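You operate a simulated robot arm through the tools that you are given. There is no shell and no other tool. Be economical: measure what you need, move in short steps, check, and stop when the job is done.

You run a simulated two-armed robot. Do the job below in one go: nothing can be reset, and whatever is moved stays where it is left.

Task
Put the hood over the bowl, pump the bubbles out and let air in.
Fine: pump off before the air key; hold it till the needle is at 0.

The check looks at the end state, three seconds after you hand in, the way a careful person would. Anything else that was tipped, shoved, dropped, spilled or broken makes it a failure.

Robot
Two 7-joint arms with two-finger parallel grippers on one trunk, on a base that drives. Base frame: it is fixed to the floor where the robot stands at the start and does not move with it; the origin is under the middle of the robot, x ahead of it, y to its left, z up. Readings come in m, degrees, newtons and seconds.
The left shoulder is at the start at [0.07, 0.134, 1.176], the right one opposite. With the tool pointing down near the work surface each hand reaches from about 0.1 to 0.64 m from the robot's upright axis, wherever it stands, measured 20 degrees to its own side. Places, roughly: black ring of the vacuum plate [0.5, 0.1, 0.8]; blue air key [0.3, 0.2, 0.8]; drawer heater switch [0.3, 0.1, 0.8]; ejector switch [0.3, 0.7, 0.8]; gauge switch [1, 0.1, 0.8]; green jog key [1, 0.3, 0.8]; pump switch [0.3, 0.3, 0.8]; shaker dial [1, 0.4, 0.8]; shaker switch [1, 0.3, 0.8]; vacuum gauge [0.6, 0, 1]; vacuum plate [0.5, 0.1, 0.9]; white read key [1, 0, 0.8]; yellow key by the pump switch [0.3, 0.5, 0.8]; yellow key by the yellow frame [0.3, 0.9, 0.8]. Payload 1.57 kg a hand.
Tool frame (each hand has its own): the origin (TCP) lies between the finger pads and is the grasp point; the fingertips stand 0.03 m ahead of it; z points along the fingers, y is the line along which they close. The gripper opens to 0.08 m. The fingers are 0.017 m wide and 0.012 m thick; the gripper's body (0.04 by 0.082 m) begins 0.08 m behind the TCP.
Orientation is that of the tool frame in the base frame, as [roll, pitch, yaw] about the fixed x, y, z axes, in that order (R = Rz(yaw) Ry(pitch) Rx(roll)). With the fingers straight down and closing along the base's y, the tool's x points along the base's -x, its y along +y and its z along -z.

Tools
- The arms move only by the tool drive_tool. It takes "left_motion", "right_motion" or both (then of equal length, played together; a hand with none holds still); each is a list of rows, each a list of 2 entries, a list of its own where there are three numbers: the shift along the base's x, y, z in m, then the turn, a rotation vector about the base's x, y, z in rad. In form: [[[x, y, z], [rx, ry, rz]], ...]. A call has 1 to 12 rows; each row is the pose to reach, as a shift and turn from the pose commanded when the call began. "left_hand" and "right_hand" are, for a hand that has rows, the finger opening in m, from 0 to 0.08, set as the call begins (left out, the last holds). Rows are played at 5 a second. More than 0.05 m and 8.6 degrees between two rows, or a gripper value outside its range, and nothing of the call is played. Where a pose cannot be reached the arm comes as near as it can. A force on the tool above 40 N (or 10 N above the force at the start of the call, whichever is more), or a blocked arm, ends the call early, and 0.2 s more pass. Each finger travels about 0.153 m/s and halts on what it meets, pressing with about 42 N; the grip force reading is that of the motor and also rises with nothing between the fingers. The clock runs only during rows and for 0.2 s after the last one: add rows that repeat a pose to give the fingers time. It gives the time, the measured TCP pose, the force on the tool (base axes), the opening and the grip force at its end, in the units of the frame above (readings bear some noise), with the torque about the TCP (base axes, N m) and any sound that the robot's microphone picked up, and new pictures: "pictures" is both (left out), scene, wrist or none (wrist: the cameras of the hands that moved).
- Cameras (640 x 400 px; columns grow to the right, rows downward): "scene" is now at [0.1202, -0.0001, 1.3745]; the picture's right is [-0.05, -1.00, 0.00], its down [-0.84, 0.04, -0.55] and it looks along [0.55, -0.03, -0.84] (base axes); focal length 222 px, centre (320, 200). "left" rides on the left gripper at [0.072, 0.007, -0.122] in its tool frame; the picture's right is [-0.09, 1.00, 0.00], its down [-0.84, -0.08, -0.54] and it looks along [-0.54, -0.05, 0.84] (tool axes); focal length 238 px, centre (320, 200). "right" rides on the right gripper at [0.072, -0.007, -0.122] in its tool frame; the picture's right is [0.09, 1.00, 0.00], its down [-0.84, 0.08, -0.54] and it looks along [-0.54, 0.05, 0.84] (tool axes); focal length 238 px, centre (320, 200). There is no depth. A picture from a camera that has moved, and an enlarged one, comes with that camera's place and axes in the base frame and with its lens.
- raise_lower(by): slides the trunk up (or, below 0, down) by that many m; the arms and the scene camera ride with it, the base frame stays. It gives what a move gives, with no picture.
- base_move(legs): drives the robot by 1 to 6 legs, each [ahead, left, turn to the left] in m, m and degrees, along the robot's own axes; the way and the turn of a leg run together, so that a leg with both is an arc; at most 1.5 m and 180 degrees a leg. The arms and the cameras ride along, it lands a little off, and it stops where it bumps. It gives what a move gives, and a new picture of the scene camera.
- aim_head(pan, tilt): turns the head with the scene camera to pan (to the left, within 86 degrees either way) and tilt (down, from -29 to 69), counted from straight ahead of the robot. It gives what a move gives, and a new picture of the scene camera.
- inspect(camera, box): a new picture of the part [left, top, right, bottom] of that camera's present view, enlarged. It takes no simulated time.
- job_done(): hands the job in; it is judged then, once.

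Go step by step. Nothing tells you exact positions but the pictures and the camera data: compare them with the known pose of the tool, close in by small moves and look again before you grip or let go. The budget is 120 turns and 260 pictures, counting those below and the enlarged ones. Unless the task says otherwise, let go and move clear before handing in, and close with one line.

The tools are called after "Emit:" as a command line: name --argument value ..., lists and objects as JSON in quotes. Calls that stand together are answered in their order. drive_tool: Moves the arms, as the interface text tells. Its arguments: {"type":"object","properties":{"left_motion":{"type":"array","items":{"type":"array"}},"left_hand":{"type":"number"},"right_motion":{"type":"array","items":{"type":"array"}},"right_hand":{"type":"number"},"pictures":{"type":"string","enum":["both","scene","wrist","none"]}},"required":[]} The other tools are called the same way: raise_lower (by) slides the trunk up or down; base_move (legs) drives the base; aim_head (pan, tilt) turns the head that bears the scene camera; inspect (camera, box) takes an enlarged picture of a part of a camera's view; job_done () hands the job in.

At the start:

```text
time_s: 0.0
left_ee_pos: [0.4047, 0.2593, 1.1406]
left_tcp_rot: [180.0, 0.0, -179.8]
left_contact_force: [-0.1, 0.2, -0.1]
left_ft_torque: [0.0, 0.0, 0.0]
left_grip_width: 0.0799
left_finger_force: 0.1
right_ee_pos: [0.4347, -0.1131, 1.0888]
right_tcp_rot: [-179.9, 0.1, 180.0]
right_contact_force: [-0.2, 0.9, 0.0]
right_ft_torque: [0.0, 0.01, 0.02]
right_grip_width: 0.0802
right_finger_force: 0.0
trunk travel left (down, up): [-0.75, 0.19]
robot x, y, heading: [-0.0043, 0.0026, 0.2]
head pan, tilt: [-3.0, 56.9]
```

scene: 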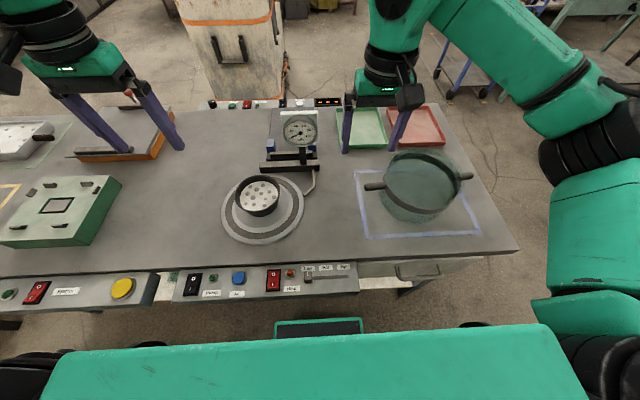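
right: 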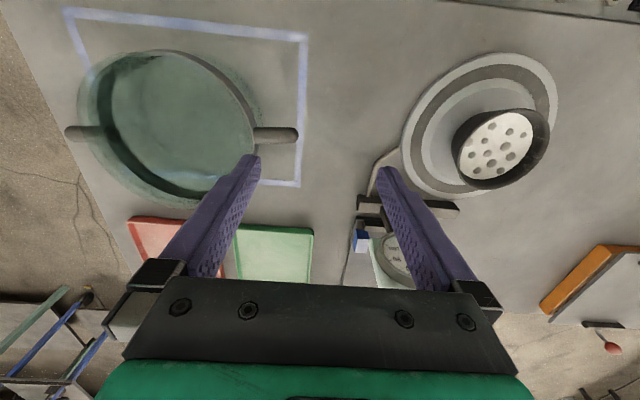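
left: 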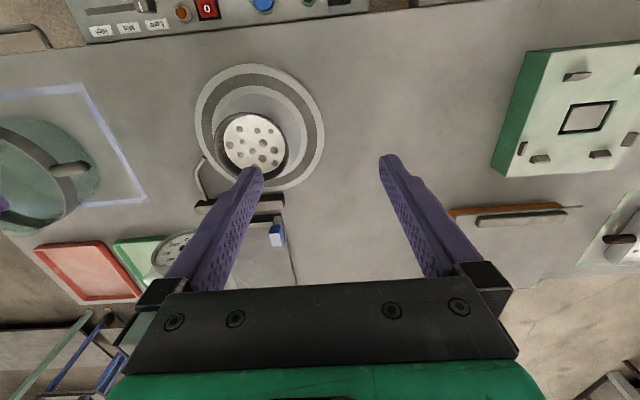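

I see the glass hood with two side handles in the blue frame on the right, the vacuum plate with the bowl in the middle, and the control panel at the near edge. I take close looks first.

Emit:
inspect --camera "scene" --box '[340, 130, 500, 250]'

Emit:
inspect --camera "scene" --box '[160, 240, 380, 310]'

Emit:
inspect --camera "scene" --box '[200, 90, 360, 250]'

```text
3.33 times, centred on (420, 190) of scene
camera zoom: at [0.1202, -0.0001, 1.3745], right [-0.05, -1.0, 0.0], down [-0.84, 0.04, -0.55], along [0.55, -0.03, -0.84], focal length 741 px, centre (-13, 233)
```

zoom: 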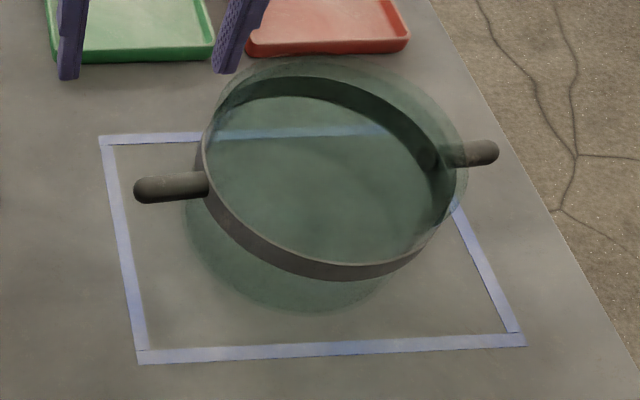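

```text
2.91 times, centred on (270, 275) of scene
camera zoom: at [0.1202, -0.0001, 1.3745], right [-0.05, -1.0, 0.0], down [-0.84, 0.04, -0.55], along [0.55, -0.03, -0.84], focal length 646 px, centre (466, -18)
```

zoom: 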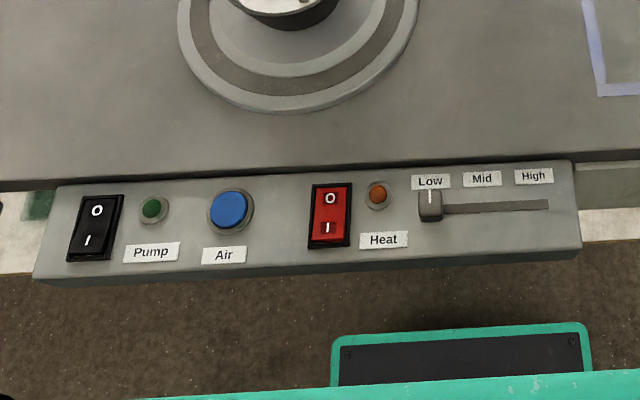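

```text
2.50 times, centred on (280, 170) of scene
camera zoom: at [0.1202, -0.0001, 1.3745], right [-0.05, -1.0, 0.0], down [-0.84, 0.04, -0.55], along [0.55, -0.03, -0.84], focal length 556 px, centre (420, 275)
```

zoom: 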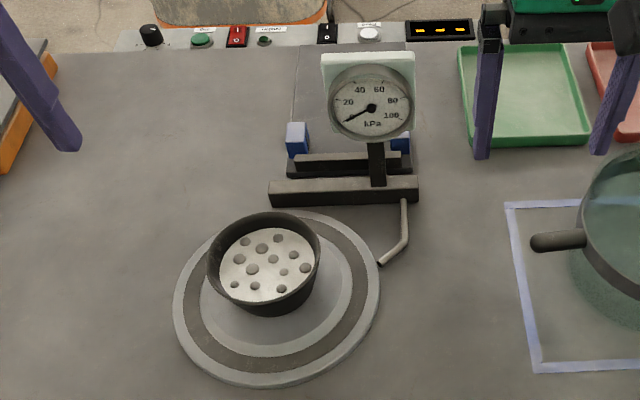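

Triangulating puts the plate centre near (0.45, 0.15, 0.82) and the hood centre near (0.47, -0.28), with handle tips at z about 0.9. I shift the base a little right so both arms can reach the hood and the plate together, and look closer at the hood.

Emit:
base_move --legs '[[0, -0.075, 0]]'

Emit:
inspect --camera "right" --box '[40, 20, 360, 220]'

```text
time_s: 1.0
left_ee_pos: [0.4047, 0.1899, 1.1399]
left_tcp_rot: [-179.8, 0.0, -179.8]
left_contact_force: [0.0, 0.3, 0.0]
left_ft_torque: [-0.01, -0.03, 0.0]
left_grip_width: 0.08
left_finger_force: 0.0
right_ee_pos: [0.4347, -0.1825, 1.0901]
right_tcp_rot: [-179.7, 0.0, -179.9]
right_contact_force: [-0.3, 0.2, -0.6]
right_ft_torque: [-0.05, -0.03, -0.01]
right_grip_width: 0.0802
right_finger_force: 0.0
trunk travel left (down, up): [-0.75, 0.19]
robot x, y, heading: [-0.0004, -0.0741, -0.0]
head pan, tilt: [-3.0, 56.9]
camera scene: at [0.1201, -0.0684, 1.3745], right [-0.05, -1.0, 0.0], down [-0.84, 0.04, -0.55], along [0.55, -0.03, -0.84], focal length 222 px, centre (320, 200)
```

scene: 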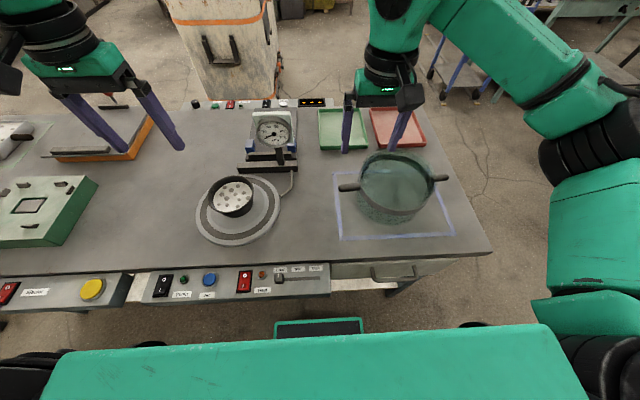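

```text
2.00 times, centred on (200, 120) of right
camera zoom: at [0.3628, -0.1884, 1.2135], right [-0.09, 1.0, 0.0], down [0.84, 0.08, 0.54], along [0.54, 0.05, -0.84], focal length 477 px, centre (560, 360)
```

zoom: 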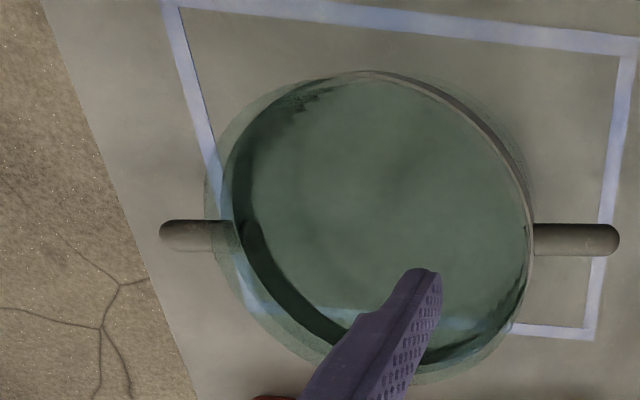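

The hood is about 0.2 m across, with handles lying along y. I bring both hands above the handles, turning them so that the fingers close along x.

Emit:
drive_tool --right_motion '[[[0.004, -0.02, -0.003], [0, 0, 0.131]], [[0.008, -0.04, -0.005], [0, 0, 0.262]], [[0.011, -0.06, -0.008], [0, 0, 0.393]], [[0.015, -0.08, -0.01], [0, 0, 0.524]], [[0.019, -0.1, -0.013], [0, 0, 0.654]], [[0.023, -0.12, -0.015], [0, 0, 0.785]], [[0.027, -0.14, -0.018], [0, 0, 0.916]], [[0.03, -0.16, -0.02], [0, 0, 1.047]], [[0.034, -0.18, -0.023], [0, 0, 1.178]], [[0.038, -0.2, -0.025], [0, 0, 1.309]], [[0.042, -0.22, -0.028], [0, 0, 1.44]], [[0.046, -0.238, -0.03], [0, 0, 1.571]]]' --left_motion '[[[0.005, -0.03, -0.007], [0, 0, -0.131]], [[0.01, -0.06, -0.013], [0, 0, -0.262]], [[0.015, -0.09, -0.02], [0, 0, -0.393]], [[0.02, -0.12, -0.027], [0, 0, -0.524]], [[0.025, -0.15, -0.033], [0, 0, -0.654]], [[0.03, -0.18, -0.04], [0, 0, -0.785]], [[0.035, -0.21, -0.047], [0, 0, -0.916]], [[0.04, -0.24, -0.053], [0, 0, -1.047]], [[0.045, -0.27, -0.06], [0, 0, -1.178]], [[0.05, -0.3, -0.067], [0, 0, -1.309]], [[0.055, -0.33, -0.073], [0, 0, -1.44]], [[0.062, -0.355, -0.08], [0, 0, -1.571]]]'

```text
time_s: 3.6
left_ee_pos: [0.4067, -0.0272, 1.0566]
left_tcp_rot: [-179.9, 0.3, 90.2]
left_contact_force: [0.2, -0.3, -1.0]
left_ft_torque: [0.03, -0.01, -0.01]
left_grip_width: 0.08
left_finger_force: 0.1
left hand out of reach, approached as far as the arm can: row 7, 8, 9, 10, 11, 12
right_ee_pos: [0.2252, -0.164, 1.0889]
right_tcp_rot: [180.0, -0.1, -92.8]
right_contact_force: [0.2, 0.4, -0.4]
right_ft_torque: [-0.03, 0.02, 0.02]
right_grip_width: 0.0796
right_finger_force: 0.0
right hand out of reach, approached as far as the arm can: row 4, 5, 6, 7, 8, 9, 10, 11, 12
trunk travel left (down, up): [-0.75, 0.19]
robot x, y, heading: [0.0027, -0.0729, 0.3]
head pan, tilt: [-3.0, 56.9]
camera scene: at [0.1229, -0.0718, 1.3743], right [-0.05, -1.0, 0.0], down [-0.84, 0.04, -0.54], along [0.54, -0.03, -0.84], focal length 222 px, centre (320, 200)
camera right: at [0.2284, -0.2368, 1.2125], right [-1.0, -0.04, 0.0], down [-0.04, 0.84, 0.54], along [-0.02, 0.54, -0.84], focal length 238 px, centre (320, 200)
camera left: at [0.4125, 0.0445, 1.1799], right [1.0, -0.09, 0.0], down [-0.08, -0.83, 0.55], along [-0.05, -0.54, -0.84], focal length 238 px, centre (320, 200)
```

scene: 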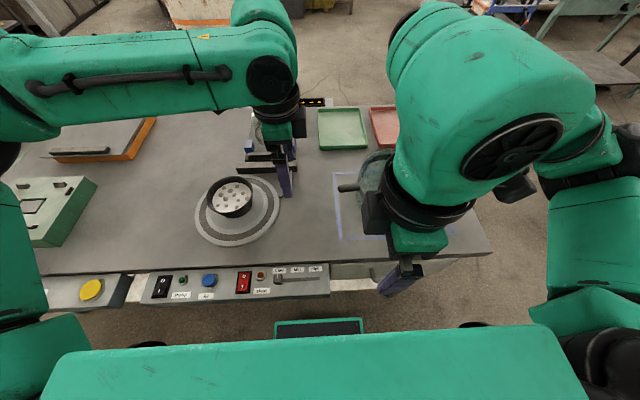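
right: 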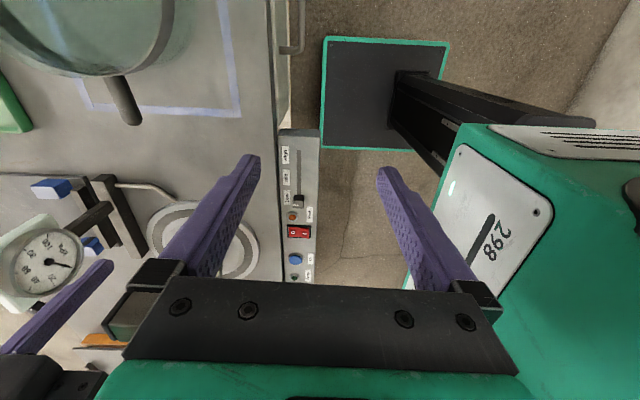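
left: 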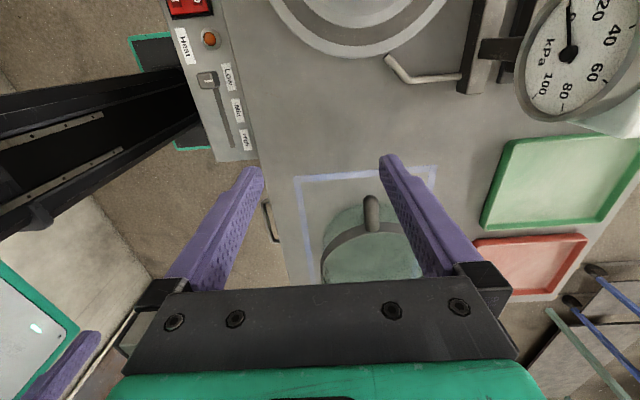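

Those wrist turns ran into the arms' limits, so I turn the hands the other way (cameras inward) and check reach.

Emit:
drive_tool --right_motion '[[[0.02, -0.01, 0], [0, 0, -0.14]], [[0.04, -0.02, 0], [0, 0, -0.28]], [[0.06, -0.03, 0], [0, 0, -0.42]], [[0.08, -0.04, 0], [0, 0, -0.56]], [[0.1, -0.05, 0], [0, 0, -0.7]], [[0.12, -0.06, 0], [0, 0, -0.84]], [[0.14, -0.07, 0], [0, 0, -0.98]], [[0.16, -0.08, 0], [0, 0, -1.12]], [[0.18, -0.09, 0], [0, 0, -1.26]], [[0.19, -0.1, 0], [0, 0, -1.4]], [[0.2, -0.12, 0], [0, 0, -1.54]], [[0.2, -0.14, 0], [0, 0, -1.6]]]' --left_motion '[[[0, 0.02, 0.0], [0, 0, 0.14]], [[0, 0.04, 0], [0, 0, 0.28]], [[0, 0.06, 0], [0, 0, 0.42]], [[0, 0.08, 0], [0, 0, 0.56]], [[0, 0.1, 0], [0, 0, 0.7]], [[0, 0.12, 0], [0, 0, 0.84]], [[0, 0.12, 0], [0, 0, 0.98]], [[0, 0.12, 0], [0, 0, 1.12]], [[0, 0.12, 0], [0, 0, 1.26]], [[0, 0.12, 0], [0, 0, 1.4]], [[0, 0.12, 0], [0, 0, 1.54]], [[0, 0.12, 0], [0, 0, 1.57]]]' --pictures "none"

Emit:
drive_tool --right_motion '[[[0, 0, 0], [0, 0, -0.14]], [[0, 0, 0], [0, 0, -0.28]], [[0, 0, 0], [0, 0, -0.42]], [[0, -0.0, 0], [0, 0, -0.56]], [[0, -0.0, 0], [0, 0, -0.7]], [[0, -0.0, 0], [0, 0, -0.84]], [[0, -0.0, 0], [0, 0, -0.98]], [[0, -0.0, 0], [0, 0, -1.12]], [[0, -0.0, 0], [0, 0, -1.26]], [[0, 0, 0], [0, 0, -1.4]], [[0, 0, 0], [0, 0, -1.54]], [[0, 0, 0], [0, 0, -1.57]]]' --left_motion '[[[0, 0, 0.0], [0, 0, 0.14]], [[0, 0, 0], [0, 0, 0.28]], [[0, 0, 0], [0, 0, 0.42]], [[0, 0, 0], [0, 0, 0.56]], [[0, 0, 0], [0, 0, 0.7]], [[0, 0, 0], [0, 0, 0.84]], [[0, 0, 0], [0, 0, 0.98]], [[0, 0, 0], [0, 0, 1.12]], [[0, 0, 0], [0, 0, 1.26]], [[0, 0, 0], [0, 0, 1.4]], [[0, 0, 0], [0, 0, 1.54]], [[0, 0, 0], [0, 0, 1.57]]]' --pictures "scene"

```text
time_s: 6.2
left_ee_pos: [0.4006, 0.0906, 1.0585]
left_tcp_rot: [-180.0, 0.0, -179.8]
left_contact_force: [-0.1, -0.2, 0.5]
left_ft_torque: [0.02, -0.02, 0.0]
left_grip_width: 0.0798
left_finger_force: 0.1
right_ee_pos: [0.4209, -0.2932, 1.1033]
right_tcp_rot: [-179.8, -0.1, 175.3]
right_contact_force: [0.5, -0.9, -0.5]
right_ft_torque: [0.0, 0.02, 0.01]
right_grip_width: 0.08
right_finger_force: 0.1
trunk travel left (down, up): [-0.75, 0.19]
robot x, y, heading: [0.0023, -0.0741, 0.0]
head pan, tilt: [-3.0, 56.9]
```

```text
time_s: 8.8
left_ee_pos: [0.4012, 0.0921, 1.0599]
left_tcp_rot: [-180.0, 0.0, -89.8]
left_contact_force: [-0.2, 0.5, -0.6]
left_ft_torque: [-0.03, 0.01, -0.01]
left_grip_width: 0.0802
left_finger_force: 0.1
right_ee_pos: [0.4202, -0.2944, 1.101]
right_tcp_rot: [-179.7, -0.1, 85.4]
right_contact_force: [-0.3, 0.2, -0.2]
right_ft_torque: [-0.01, 0.01, 0.03]
right_grip_width: 0.0802
right_finger_force: 0.1
trunk travel left (down, up): [-0.75, 0.19]
robot x, y, heading: [0.001, -0.0713, -0.1]
head pan, tilt: [-3.0, 56.9]
camera scene: at [0.1201, -0.073, 1.3745], right [-0.05, -1.0, 0.0], down [-0.84, 0.04, -0.55], along [0.55, -0.03, -0.84], focal length 222 px, centre (320, 200)
```

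scene: 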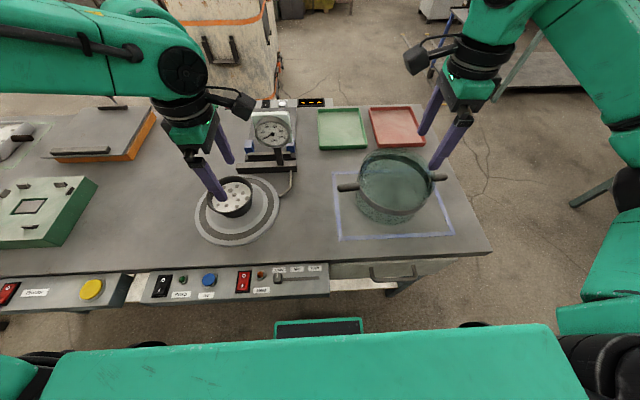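

Both hands turn fine this way. Now I place them above the handles at safe height.

Emit:
drive_tool --right_motion '[[[0.01, -0.02, 0], [0, 0, 0.03]], [[0.02, -0.04, 0], [0, 0, 0.06]], [[0.03, -0.06, 0], [0, 0, 0.09]], [[0.04, -0.08, 0], [0, 0, 0.12]], [[0.05, -0.1, 0], [0, 0, 0.14]], [[0.06, -0.12, -0.01], [0, 0, 0.14]], [[0.064, -0.127, -0.03], [0, 0, 0.14]], [[0.064, -0.127, -0.04], [0, 0, 0.14]]]' --left_motion '[[[0, -0.035, 0], [0, 0, 0.01]], [[0.0, -0.07, 0], [0, 0, 0.02]], [[0.0, -0.105, 0], [0, 0, 0.03]], [[0.01, -0.14, 0], [0, 0, 0.04]], [[0.03, -0.175, 0], [0, 0, 0.05]], [[0.05, -0.21, 0], [0, 0, 0.06]], [[0.065, -0.245, 0], [0, 0, 0.06]], [[0.067, -0.257, 0], [0, 0, 0.06]]]'

```text
time_s: 10.6
left_ee_pos: [0.4125, -0.024, 1.0608]
left_tcp_rot: [-179.9, -0.1, -86.5]
left_contact_force: [0.1, -0.1, 0.3]
left_ft_torque: [-0.03, 0.02, 0.01]
left_grip_width: 0.0799
left_finger_force: 0.1
left hand out of reach, approached as far as the arm can: row 4, 5, 6, 7, 8
right_ee_pos: [0.4866, -0.4222, 1.0591]
right_tcp_rot: [-179.8, -0.2, 93.5]
right_contact_force: [-0.1, -0.2, 0.0]
right_ft_torque: [0.01, 0.01, -0.01]
right_grip_width: 0.08
right_finger_force: 0.0
trunk travel left (down, up): [-0.75, 0.19]
robot x, y, heading: [0.0034, -0.0726, 0.2]
head pan, tilt: [-3.0, 56.9]
camera scene: at [0.1196, -0.0729, 1.3746], right [-0.05, -1.0, 0.0], down [-0.84, 0.04, -0.55], along [0.55, -0.03, -0.84], focal length 222 px, centre (320, 200)
camera right: at [0.4752, -0.3505, 1.1836], right [0.99, 0.15, 0.0], down [0.13, -0.83, 0.54], along [0.08, -0.53, -0.84], focal length 238 px, centre (320, 200)
camera left: at [0.41, -0.0959, 1.1846], right [-1.0, 0.03, 0.0], down [0.03, 0.84, 0.54], along [0.02, 0.54, -0.84], focal length 238 px, centre (320, 200)
```

scene: 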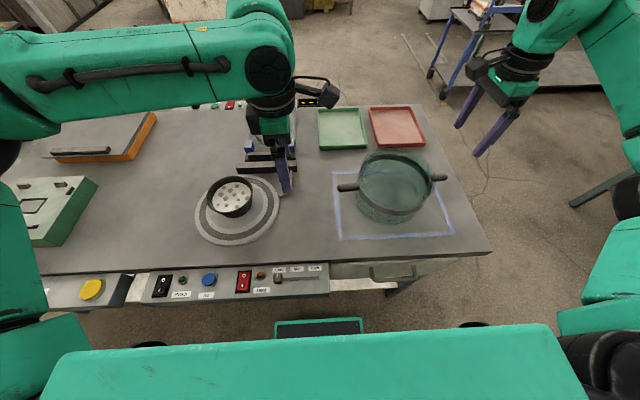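
right: 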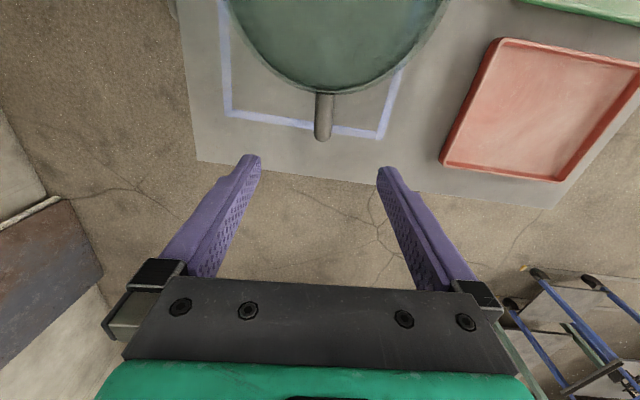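
left: 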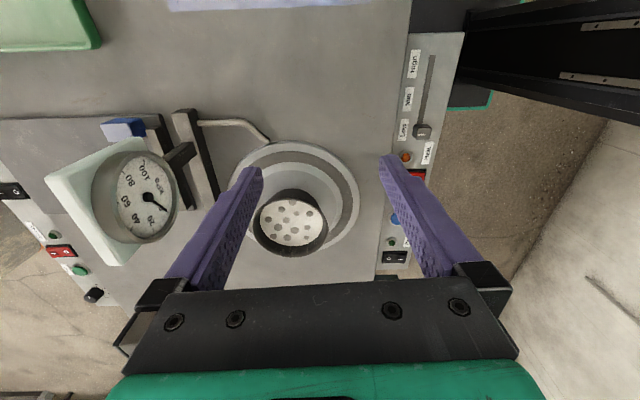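

The left arm cannot reach across that far, so I'll centre the robot on the hood and later carry it sideways by driving. First I pull both hands to a symmetric stance.

Emit:
drive_tool --right_motion '[[[0, 0.03, 0.02], [0, 0, 0]], [[0, 0.06, 0.04], [0, 0, 0]], [[0, 0.09, 0.04], [0, 0, 0]], [[0, 0.12, 0.04], [0, 0, 0]], [[0, 0.15, 0.04], [0, 0, 0]], [[0, 0.18, 0.04], [0, 0, 0]], [[-0.01, 0.2, 0.04], [0, 0, 0]], [[-0.01, 0.2, 0.04], [0, 0, 0]]]' --left_motion '[[[0, 0.02, 0.01], [0, 0, 0]], [[0, 0.04, 0.02], [0, 0, 0]], [[0, 0.06, 0.03], [0, 0, 0]], [[0, 0.08, 0.04], [0, 0, 0]], [[0, 0.1, 0.04], [0, 0, 0]], [[0, 0.12, 0.04], [0, 0, 0]], [[0, 0.13, 0.04], [0, 0, 0]], [[0, 0.13, 0.04], [0, 0, 0]]]' --pictures "none"

Emit:
base_move --legs '[[0, -0.22, 0]]'

```text
time_s: 12.4
left_ee_pos: [0.4098, 0.1055, 1.0958]
left_tcp_rot: [-180.0, 0.0, -86.5]
left_contact_force: [0.3, 0.0, 0.0]
left_ft_torque: [0.01, -0.05, -0.02]
left_grip_width: 0.0801
left_finger_force: 0.1
right_ee_pos: [0.4771, -0.2215, 1.1023]
right_tcp_rot: [-179.8, -0.1, 93.4]
right_contact_force: [0.1, 0.5, 0.3]
right_ft_torque: [0.01, 0.03, -0.01]
right_grip_width: 0.0802
right_finger_force: 0.0
trunk travel left (down, up): [-0.75, 0.19]
robot x, y, heading: [0.0031, -0.0704, 0.2]
head pan, tilt: [-3.0, 56.9]
```

```text
time_s: 14.1
left_ee_pos: [0.4089, -0.1185, 1.0953]
left_tcp_rot: [-180.0, -0.1, -86.3]
left_contact_force: [0.0, 1.1, 1.6]
left_ft_torque: [0.02, -0.03, -0.02]
left_grip_width: 0.0801
left_finger_force: 0.1
right_ee_pos: [0.4768, -0.4455, 1.1016]
right_tcp_rot: [-179.8, 0.0, 93.6]
right_contact_force: [0.5, 0.0, 0.3]
right_ft_torque: [-0.02, -0.01, 0.01]
right_grip_width: 0.0803
right_finger_force: 0.1
trunk travel left (down, up): [-0.75, 0.19]
robot x, y, heading: [0.0058, -0.2938, 0.2]
head pan, tilt: [-3.0, 56.9]
camera scene: at [0.1206, -0.2959, 1.3745], right [-0.05, -1.0, 0.0], down [-0.84, 0.04, -0.55], along [0.55, -0.03, -0.84], focal length 222 px, centre (320, 200)
```

scene: 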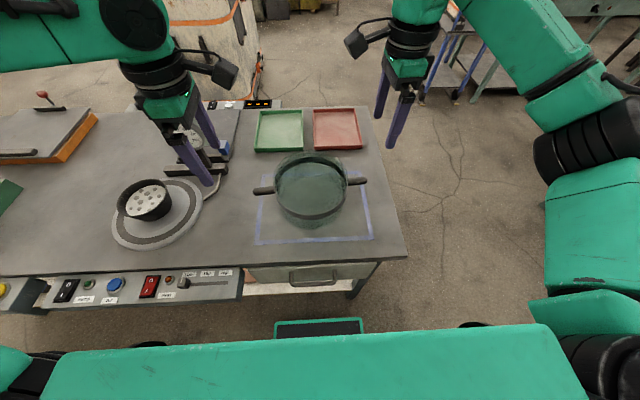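

Now centred on the hood; I bring both hands over the handles and look from the wrists.

Emit:
drive_tool --right_motion '[[[0.004, 0.012, 0], [0, 0, 0]], [[0.008, 0.025, 0], [0, 0, 0]], [[0.008, 0.025, -0.03], [0, 0, 0]], [[0.008, 0.025, -0.06], [0, 0, 0]], [[0.008, 0.025, -0.06], [0, 0, 0]]]' --left_motion '[[[0.03, -0.02, 0], [0, 0, 0]], [[0.058, -0.04, 0], [0, 0, 0]], [[0.058, -0.04, -0.03], [0, 0, 0]], [[0.058, -0.04, -0.06], [0, 0, 0]], [[0.058, -0.04, -0.06], [0, 0, 0]]]'

Emit:
inspect --camera "scene" --box '[230, 120, 390, 260]'

```text
time_s: 15.3
left_ee_pos: [0.4683, -0.1573, 1.0356]
left_tcp_rot: [180.0, 0.1, -86.4]
left_contact_force: [-0.4, -0.1, 0.3]
left_ft_torque: [0.0, -0.01, 0.0]
left_grip_width: 0.0799
left_finger_force: 0.1
right_ee_pos: [0.4845, -0.4194, 1.0419]
right_tcp_rot: [-179.9, -0.1, 93.7]
right_contact_force: [0.3, 0.0, 0.1]
right_ft_torque: [0.01, -0.02, 0.0]
right_grip_width: 0.0799
right_finger_force: 0.1
trunk travel left (down, up): [-0.75, 0.19]
robot x, y, heading: [0.0019, -0.2961, 0.1]
head pan, tilt: [-3.0, 56.9]
camera scene: at [0.1206, -0.2974, 1.3745], right [-0.05, -1.0, 0.0], down [-0.84, 0.04, -0.55], along [0.55, -0.03, -0.84], focal length 222 px, centre (320, 200)
camera right: at [0.4735, -0.3489, 1.1651], right [0.99, 0.15, 0.0], down [0.13, -0.83, 0.54], along [0.08, -0.53, -0.84], focal length 238 px, centre (320, 200)
camera left: at [0.4657, -0.23, 1.1594], right [-1.0, 0.03, 0.0], down [0.02, 0.84, 0.54], along [0.02, 0.54, -0.84], focal length 238 px, centre (320, 200)
```

scene: 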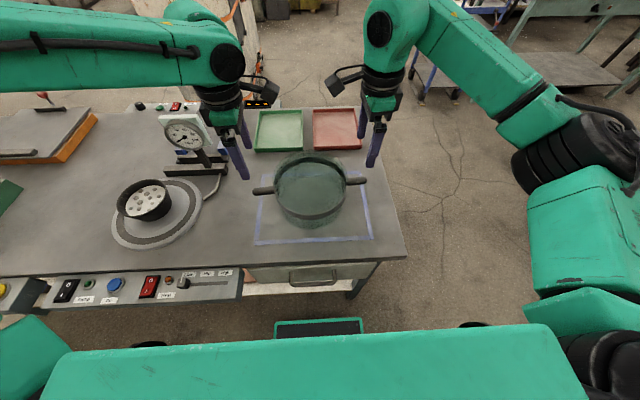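
right: 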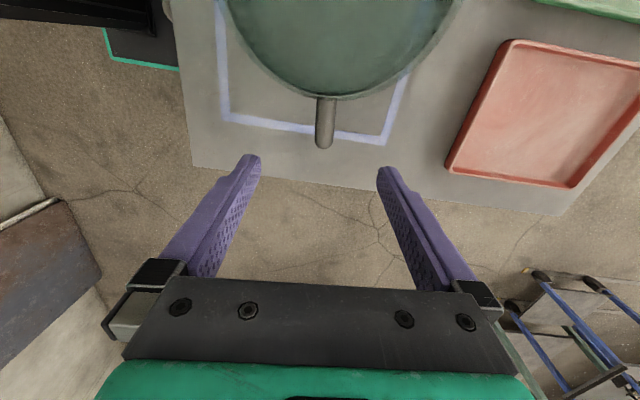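
left: 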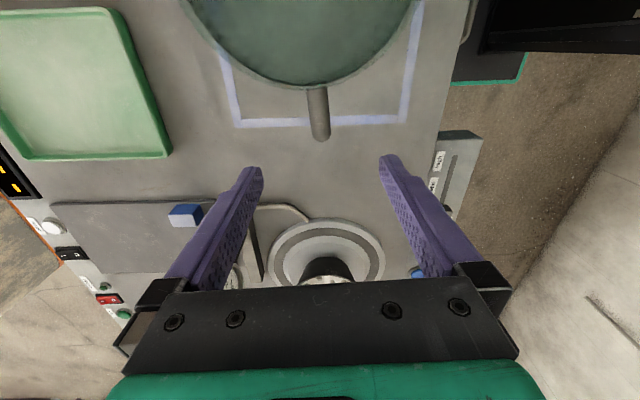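

```text
2.86 times, centred on (310, 190) of scene
camera zoom: at [0.1206, -0.2974, 1.3745], right [-0.05, -1.0, 0.0], down [-0.84, 0.04, -0.55], along [0.55, -0.03, -0.84], focal length 635 px, centre (349, 229)
```

zoom: 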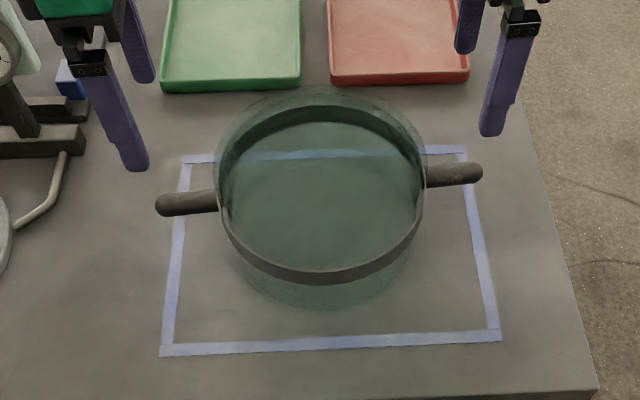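

The handle axis runs from (0.468, -0.140) to (0.491, -0.445) at z about 0.90, so the hands are nearly right. I trim and descend around the handles, then check.

Emit:
drive_tool --right_motion '[[[0.0045, -0.0025, -0.02], [0, 0, 0.01]], [[0.0045, -0.0025, -0.05], [0, 0, 0.01]], [[0.0045, -0.0025, -0.08], [0, 0, 0.01]], [[0.0045, -0.0025, -0.11], [0, 0, 0.01]], [[0.0045, -0.0025, -0.142], [0, 0, 0.01]], [[0.0045, -0.0025, -0.142], [0, 0, 0.01]]]' --left_motion '[[[0.0015, -0.006, -0.02], [0, 0, 0.01]], [[0.0015, -0.006, -0.05], [0, 0, 0.01]], [[0.0015, -0.006, -0.08], [0, 0, 0.01]], [[0.0015, -0.006, -0.11], [0, 0, 0.01]], [[0.0015, -0.006, -0.136], [0, 0, 0.01]], [[0.0015, -0.006, -0.136], [0, 0, 0.01]]]'

Emit:
inspect --camera "scene" --box '[230, 120, 390, 260]'

```text
time_s: 16.7
left_ee_pos: [0.4676, -0.1625, 0.901]
left_tcp_rot: [-179.9, 0.0, -85.8]
left_contact_force: [0.0, -0.5, -0.5]
left_ft_torque: [0.01, 0.0, -0.03]
left_grip_width: 0.08
left_finger_force: 0.0
right_ee_pos: [0.4904, -0.4221, 0.9004]
right_tcp_rot: [-179.9, -0.2, 94.3]
right_contact_force: [0.5, -0.5, 0.1]
right_ft_torque: [0.05, 0.01, 0.01]
right_grip_width: 0.0799
right_finger_force: 0.0
trunk travel left (down, up): [-0.75, 0.19]
robot x, y, heading: [0.0033, -0.2973, -0.1]
head pan, tilt: [-3.0, 56.9]
camera scene: at [0.12, -0.2978, 1.3746], right [-0.05, -1.0, 0.0], down [-0.84, 0.04, -0.55], along [0.55, -0.03, -0.84], focal length 222 px, centre (320, 200)
camera right: at [0.479, -0.3508, 1.0234], right [0.99, 0.16, 0.0], down [0.14, -0.83, 0.54], along [0.09, -0.53, -0.84], focal length 238 px, centre (320, 200)
camera left: at [0.4666, -0.2351, 1.0241], right [-1.0, 0.02, 0.0], down [0.02, 0.84, 0.54], along [0.01, 0.54, -0.84], focal length 238 px, centre (320, 200)
```

scene: 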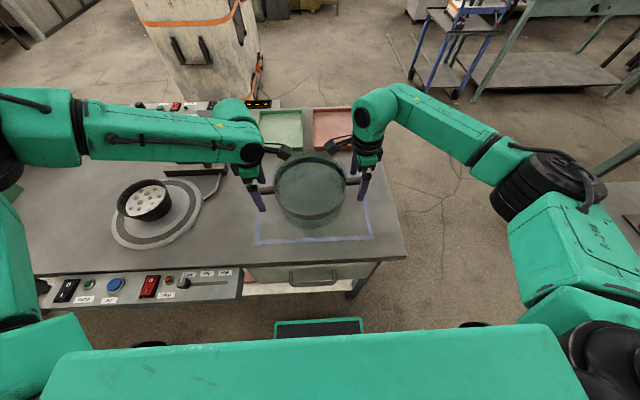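
right: 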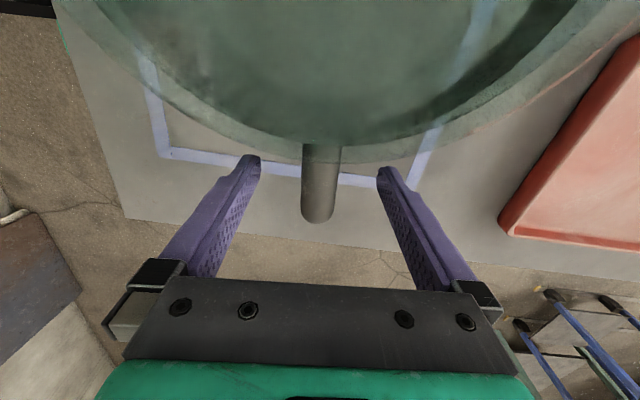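
left: 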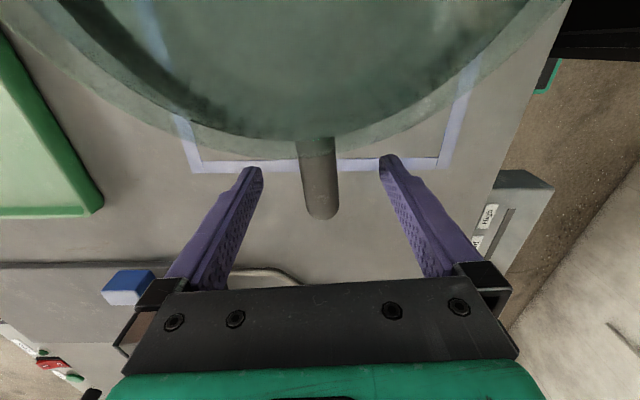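

```text
2.86 times, centred on (310, 190) of scene
camera zoom: at [0.12, -0.2978, 1.3746], right [-0.05, -1.0, 0.0], down [-0.84, 0.04, -0.55], along [0.55, -0.03, -0.84], focal length 635 px, centre (349, 229)
```

zoom: 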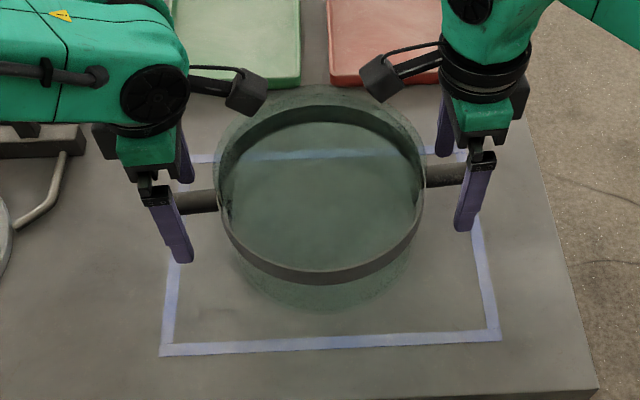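

Both handles sit centred between the fingers at TCP height. I close both hands.

Emit:
drive_tool --right_motion '[[[0, 0, 0], [0, 0, 0]], [[0, 0, 0], [0, 0, 0]], [[0, 0, 0], [0, 0, 0]], [[0, 0, 0], [0, 0, 0]]]' --left_motion '[[[0, 0, 0], [0, 0, 0]], [[0, 0, 0], [0, 0, 0]], [[0, 0, 0], [0, 0, 0]], [[0, 0, 0], [0, 0, 0]]]' --left_hand 0 --right_hand 0

```text
time_s: 17.7
left_ee_pos: [0.4693, -0.1634, 0.9003]
left_tcp_rot: [179.9, 0.0, -85.9]
left_contact_force: [2.2, -0.3, 0.2]
left_ft_torque: [0.13, -0.01, 0.33]
left_grip_width: 0.0216
left_finger_force: 34.7
right_ee_pos: [0.4925, -0.4211, 0.8994]
right_tcp_rot: [-179.7, 0.0, 94.2]
right_contact_force: [-3.7, 0.0, -0.6]
right_ft_torque: [0.02, 0.01, 0.31]
right_grip_width: 0.0218
right_finger_force: 34.6
trunk travel left (down, up): [-0.75, 0.19]
robot x, y, heading: [-0.0026, -0.2968, -0.0]
head pan, tilt: [-3.0, 56.9]
camera scene: at [0.1212, -0.2977, 1.3744], right [-0.05, -1.0, 0.0], down [-0.84, 0.04, -0.55], along [0.55, -0.03, -0.84], focal length 222 px, centre (320, 200)
camera right: at [0.4797, -0.3505, 1.0232], right [0.99, 0.17, 0.0], down [0.14, -0.83, 0.54], along [0.09, -0.53, -0.84], focal length 238 px, centre (320, 200)
camera left: at [0.4675, -0.235, 1.0238], right [-1.0, 0.02, 0.0], down [0.02, 0.84, 0.54], along [0.01, 0.54, -0.84], focal length 238 px, centre (320, 200)
```

scene: 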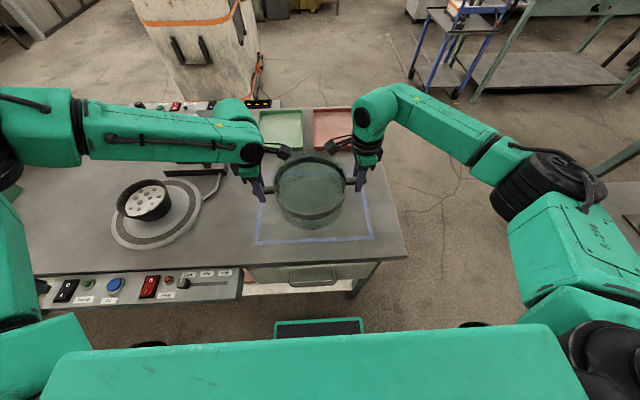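
right: 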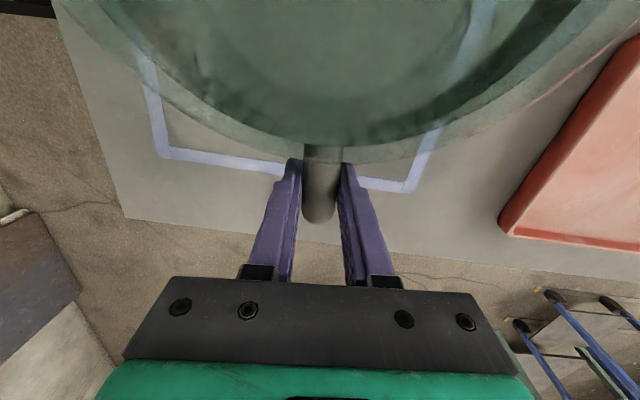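
left: 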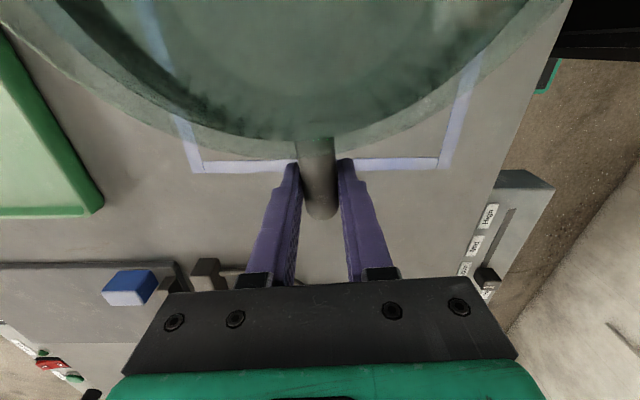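

Both grips are firm on 0.022 m handles. I lift a little with the trunk so both hands rise in step.

Emit:
raise_lower --by 0.03

Emit:
inspect --camera "scene" --box '[90, 90, 410, 290]'

```text
time_s: 18.5
left_ee_pos: [0.4692, -0.1647, 0.9304]
left_tcp_rot: [179.9, 0.0, -85.7]
left_contact_force: [3.1, -1.2, -3.1]
left_ft_torque: [0.11, -0.02, 0.42]
left_grip_width: 0.0215
left_finger_force: 34.3
right_ee_pos: [0.4924, -0.4211, 0.9291]
right_tcp_rot: [-179.8, -0.1, 94.3]
right_contact_force: [-2.6, 1.5, -1.8]
right_ft_torque: [0.08, -0.01, 0.37]
right_grip_width: 0.0215
right_finger_force: 35.0
trunk travel left (down, up): [-0.78, 0.16]
robot x, y, heading: [-0.0013, -0.2969, 0.2]
head pan, tilt: [-3.0, 56.9]
```

```text
2.00 times, centred on (250, 190) of scene
camera zoom: at [0.122, -0.2977, 1.4044], right [-0.05, -1.0, 0.0], down [-0.84, 0.04, -0.55], along [0.54, -0.03, -0.84], focal length 444 px, centre (460, 220)
```

zoom: 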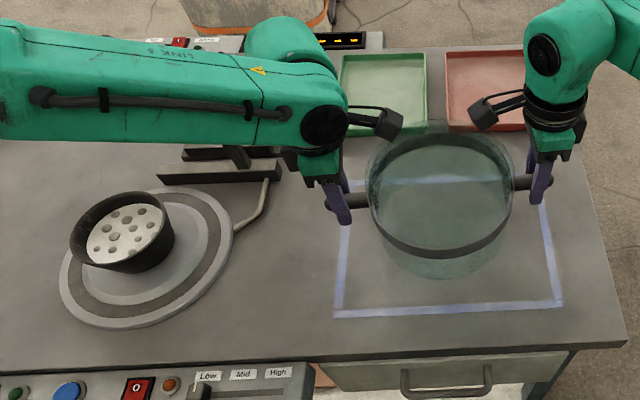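

The hood hangs level and is light (about 5 N). I raise further and drive left so that it comes over the plate.

Emit:
raise_lower --by 0.12

Emit:
base_move --legs '[[0, 0.22, 0]]'

```text
time_s: 20.0
left_ee_pos: [0.4691, -0.1629, 1.051]
left_tcp_rot: [180.0, 0.0, -85.8]
left_contact_force: [3.5, -0.5, -3.6]
left_ft_torque: [-0.11, 0.0, 0.3]
left_grip_width: 0.0217
left_finger_force: 34.5
right_ee_pos: [0.4928, -0.4218, 1.0478]
right_tcp_rot: [-179.8, -0.1, 94.1]
right_contact_force: [-2.7, 1.4, -3.2]
right_ft_torque: [-0.05, 0.01, 0.33]
right_grip_width: 0.0214
right_finger_force: 34.9
trunk travel left (down, up): [-0.9, 0.04]
robot x, y, heading: [-0.0005, -0.2988, 0.2]
head pan, tilt: [-3.0, 56.9]
```

```text
time_s: 21.7
left_ee_pos: [0.4695, 0.0476, 1.0513]
left_tcp_rot: [179.9, 0.3, -86.0]
left_contact_force: [3.2, -2.0, -2.0]
left_ft_torque: [0.06, -0.03, 0.38]
left_grip_width: 0.0216
left_finger_force: 34.7
right_ee_pos: [0.4928, -0.2102, 1.0488]
right_tcp_rot: [-179.8, -0.3, 94.0]
right_contact_force: [-2.7, 2.0, -3.7]
right_ft_torque: [-0.05, 0.06, 0.38]
right_grip_width: 0.0215
right_finger_force: 35.1
trunk travel left (down, up): [-0.9, 0.04]
robot x, y, heading: [0.0011, -0.0802, -0.1]
head pan, tilt: [-3.0, 56.9]
camera scene: at [0.1219, -0.0865, 1.5244], right [-0.05, -1.0, 0.0], down [-0.84, 0.05, -0.55], along [0.54, -0.03, -0.84], focal length 222 px, centre (320, 200)
```

scene: 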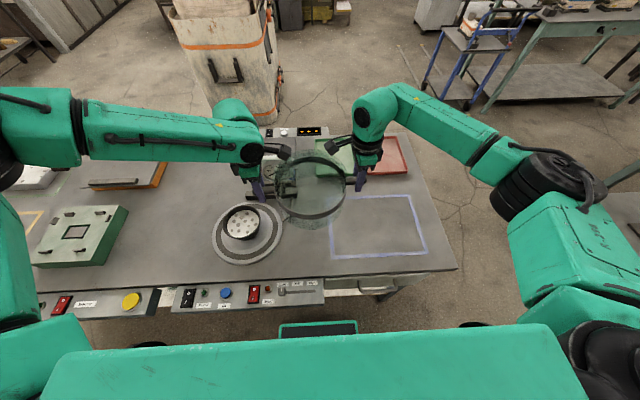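

The hood is near the gauge, so I pull it back 0.028 m to the plate's x before going on.

Emit:
drive_tool --right_motion '[[[-0.01, 0, 0], [0, 0, 0]], [[-0.02, 0, 0], [0, 0, 0]], [[-0.028, 0, 0], [0, 0, 0]], [[-0.028, 0, 0], [0, 0, 0]]]' --left_motion '[[[-0.01, 0, 0], [0, 0, 0]], [[-0.02, 0, 0], [0, 0, 0]], [[-0.028, 0, 0], [0, 0, 0]], [[-0.028, 0, 0], [0, 0, 0]]]' --pictures "none"

Emit:
inspect --camera "scene" --box '[180, 120, 380, 290]'

```text
time_s: 22.7
left_ee_pos: [0.4422, 0.0508, 1.0516]
left_tcp_rot: [180.0, -0.1, -86.0]
left_contact_force: [2.9, 1.5, 0.5]
left_ft_torque: [-0.44, -0.06, 0.28]
left_grip_width: 0.0215
left_finger_force: 34.8
right_ee_pos: [0.4652, -0.2068, 1.0481]
right_tcp_rot: [-179.8, 0.0, 93.9]
right_contact_force: [-2.7, -0.7, -5.8]
right_ft_torque: [-0.47, -0.04, 0.38]
right_grip_width: 0.0214
right_finger_force: 34.9
trunk travel left (down, up): [-0.9, 0.04]
robot x, y, heading: [0.0032, -0.0859, -0.1]
head pan, tilt: [-3.0, 56.9]
```

```text
2.35 times, centred on (280, 205) of scene
camera zoom: at [0.1221, -0.0815, 1.5244], right [-0.05, -1.0, 0.0], down [-0.84, 0.04, -0.55], along [0.54, -0.03, -0.84], focal length 523 px, centre (414, 188)
```

zoom: 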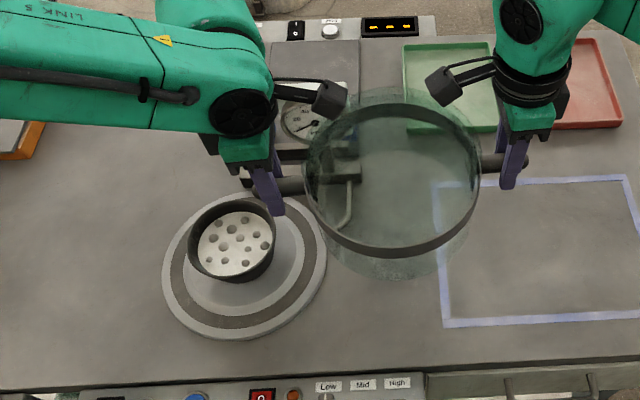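

Plate centre again comes out at about (0.457, 0.147); the hood centre is at (0.454, -0.078). I drive the remaining 0.225 m left.

Emit:
base_move --legs '[[0, 0.225, 0]]'

Emit:
drive_tool --right_motion '[[[0, 0, 0], [0, 0, 0]]]' --left_motion '[[[0, 0, 0], [0, 0, 0]]]' --pictures "wrist"

Emit:
inspect --camera "scene" --box '[220, 120, 420, 290]'

```text
time_s: 24.4
left_ee_pos: [0.4432, 0.2784, 1.051]
left_tcp_rot: [-180.0, 0.2, -86.1]
left_contact_force: [3.4, 4.3, 3.6]
left_ft_torque: [-0.73, -0.14, 0.48]
left_grip_width: 0.0217
left_finger_force: 34.8
right_ee_pos: [0.4642, 0.0191, 1.0491]
right_tcp_rot: [-179.9, -0.1, 93.8]
right_contact_force: [-3.9, -4.8, -9.6]
right_ft_torque: [-0.82, -0.02, 0.46]
right_grip_width: 0.0217
right_finger_force: 34.4
trunk travel left (down, up): [-0.9, 0.04]
robot x, y, heading: [0.0034, 0.1504, -0.4]
head pan, tilt: [-3.0, 56.9]
camera scene: at [0.1223, 0.1452, 1.5244], right [-0.06, -1.0, 0.0], down [-0.84, 0.05, -0.55], along [0.54, -0.03, -0.84], focal length 222 px, centre (320, 200)
```

scene: 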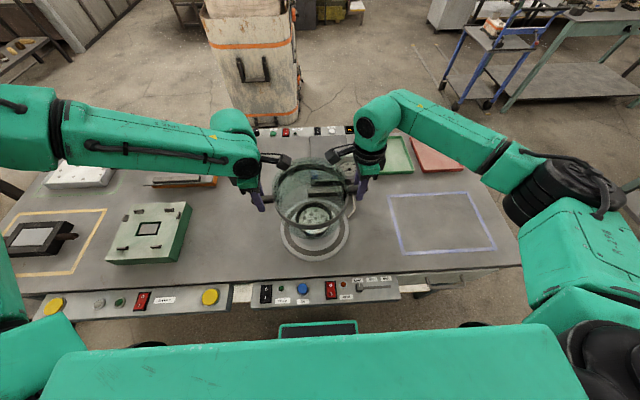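

```text
time_s: 24.8
left_ee_pos: [0.4425, 0.2803, 1.0488]
left_tcp_rot: [179.9, -0.1, -86.2]
left_contact_force: [2.7, -0.2, -3.6]
left_ft_torque: [0.09, 0.02, 0.32]
left_grip_width: 0.0212
left_finger_force: 34.5
right_ee_pos: [0.4644, 0.0231, 1.0486]
right_tcp_rot: [-179.6, -0.1, 93.9]
right_contact_force: [-3.4, 0.6, -2.0]
right_ft_torque: [0.21, 0.01, 0.28]
right_grip_width: 0.0215
right_finger_force: 34.5
trunk travel left (down, up): [-0.9, 0.04]
robot x, y, heading: [0.0022, 0.1538, -0.4]
head pan, tilt: [-3.0, 56.9]
camera right: at [0.4528, 0.0939, 1.1731], right [0.99, 0.16, -0.01], down [0.14, -0.83, 0.54], along [0.08, -0.53, -0.84], focal length 238 px, centre (320, 200)
camera left: at [0.4406, 0.2094, 1.1727], right [-1.0, 0.03, 0.0], down [0.02, 0.84, 0.54], along [0.01, 0.54, -0.84], focal length 238 px, centre (320, 200)
```

right: 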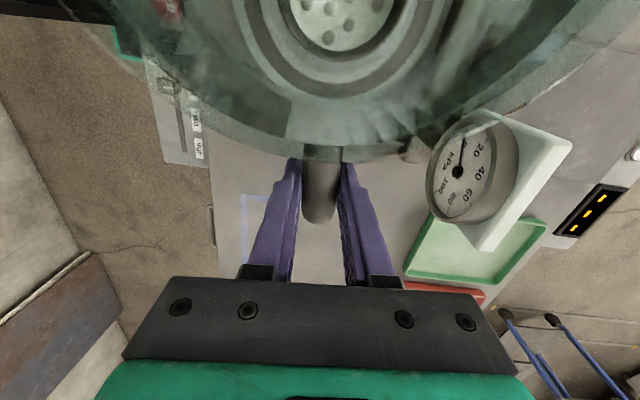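
left: 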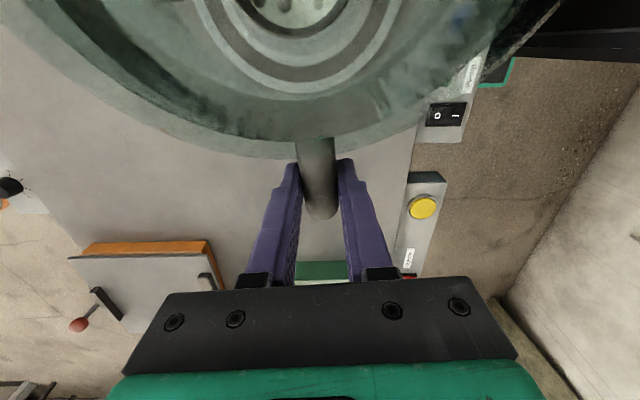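

```text
2.35 times, centred on (320, 205) of scene
camera zoom: at [0.1223, 0.1492, 1.5244], right [-0.06, -1.0, 0.0], down [-0.84, 0.05, -0.55], along [0.54, -0.03, -0.84], focal length 523 px, centre (320, 188)
```

zoom: 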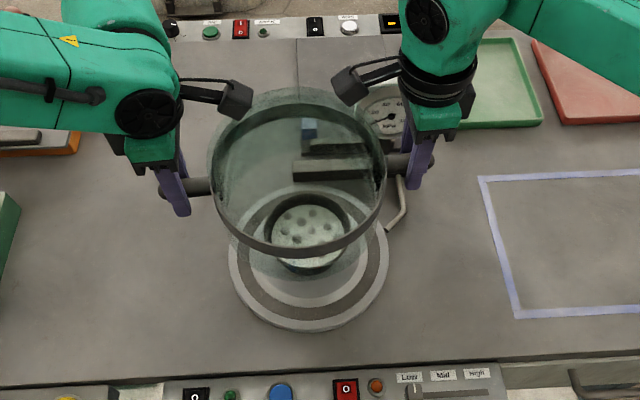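

The hood is nearly over the plate. I check the centring through the wrist cameras.

Emit:
inspect --camera "right" --box '[200, 0, 520, 180]'

Emit:
inspect --camera "left" --box '[140, 0, 460, 180]'

```text
2.00 times, centred on (360, 90) of right
camera zoom: at [0.4528, 0.0939, 1.1731], right [0.99, 0.16, -0.01], down [0.14, -0.83, 0.54], along [0.08, -0.53, -0.84], focal length 477 px, centre (240, 420)
```

zoom: 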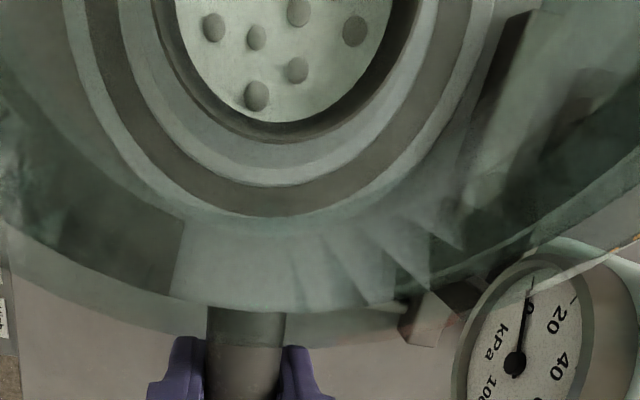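

```text
2.00 times, centred on (300, 90) of left
camera zoom: at [0.4406, 0.2094, 1.1727], right [-1.0, 0.03, 0.0], down [0.02, 0.84, 0.54], along [0.01, 0.54, -0.84], focal length 477 px, centre (360, 420)
```

zoom: 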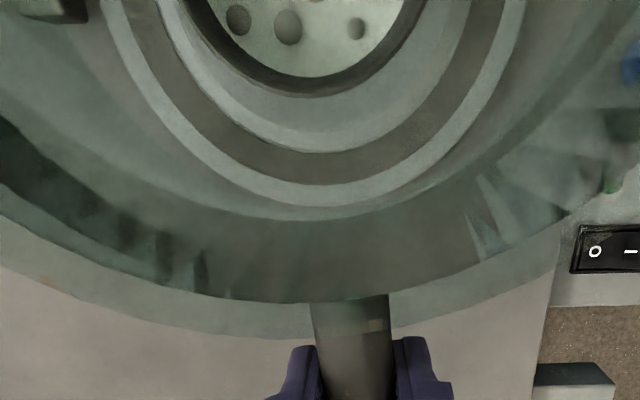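

Wrist views put the plate centre at about (0.464, 0.1455), while the hood centre is at (0.4535, 0.152). I shift it by (+0.0105, -0.006), and lower part way with the trunk.

Emit:
drive_tool --right_motion '[[[0.005, -0.003, 0], [0, 0, 0]], [[0.0105, -0.006, 0], [0, 0, 0]], [[0.0105, -0.006, 0], [0, 0, 0]], [[0.0105, -0.006, 0], [0, 0, 0]]]' --left_motion '[[[0.005, -0.003, 0], [0, 0, 0]], [[0.0105, -0.006, 0], [0, 0, 0]], [[0.0105, -0.006, 0], [0, 0, 0]], [[0.0105, -0.006, 0], [0, 0, 0]]]' --pictures "none"

Emit:
inspect --camera "left" --box '[140, 0, 460, 180]'

Emit:
inspect --camera "scene" --box '[250, 130, 390, 270]'

```text
time_s: 25.8
left_ee_pos: [0.4537, 0.275, 1.0506]
left_tcp_rot: [180.0, 0.0, -86.2]
left_contact_force: [3.7, 0.8, -4.8]
left_ft_torque: [0.21, -0.06, 0.43]
left_grip_width: 0.0213
left_finger_force: 34.8
right_ee_pos: [0.4753, 0.0169, 1.0498]
right_tcp_rot: [-179.7, -0.1, 93.8]
right_contact_force: [-2.3, -0.7, -0.6]
right_ft_torque: [0.37, 0.05, 0.44]
right_grip_width: 0.0213
right_finger_force: 34.1
trunk travel left (down, up): [-0.9, 0.04]
robot x, y, heading: [0.0017, 0.1476, -0.0]
head pan, tilt: [-3.0, 56.9]
```

```text
2.00 times, centred on (300, 90) of left
camera zoom: at [0.4517, 0.2032, 1.1731], right [-1.0, 0.03, 0.0], down [0.02, 0.84, 0.54], along [0.01, 0.54, -0.84], focal length 477 px, centre (360, 420)
```

zoom: 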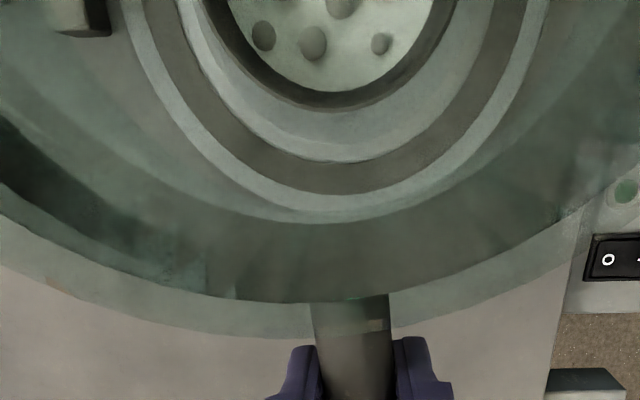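

```text
2.86 times, centred on (320, 200) of scene
camera zoom: at [0.1221, 0.1493, 1.5244], right [-0.06, -1.0, 0.0], down [-0.84, 0.05, -0.55], along [0.54, -0.03, -0.84], focal length 635 px, centre (320, 200)
```

zoom: 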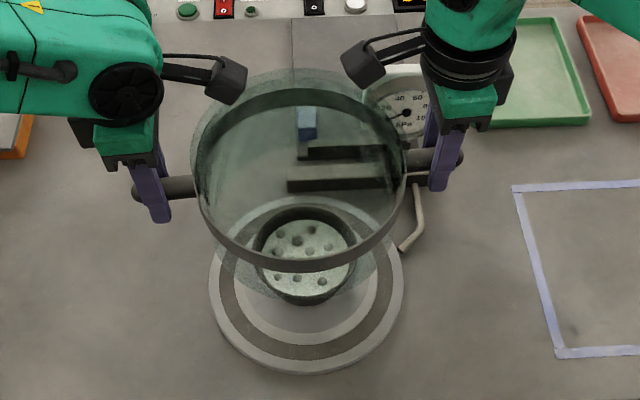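

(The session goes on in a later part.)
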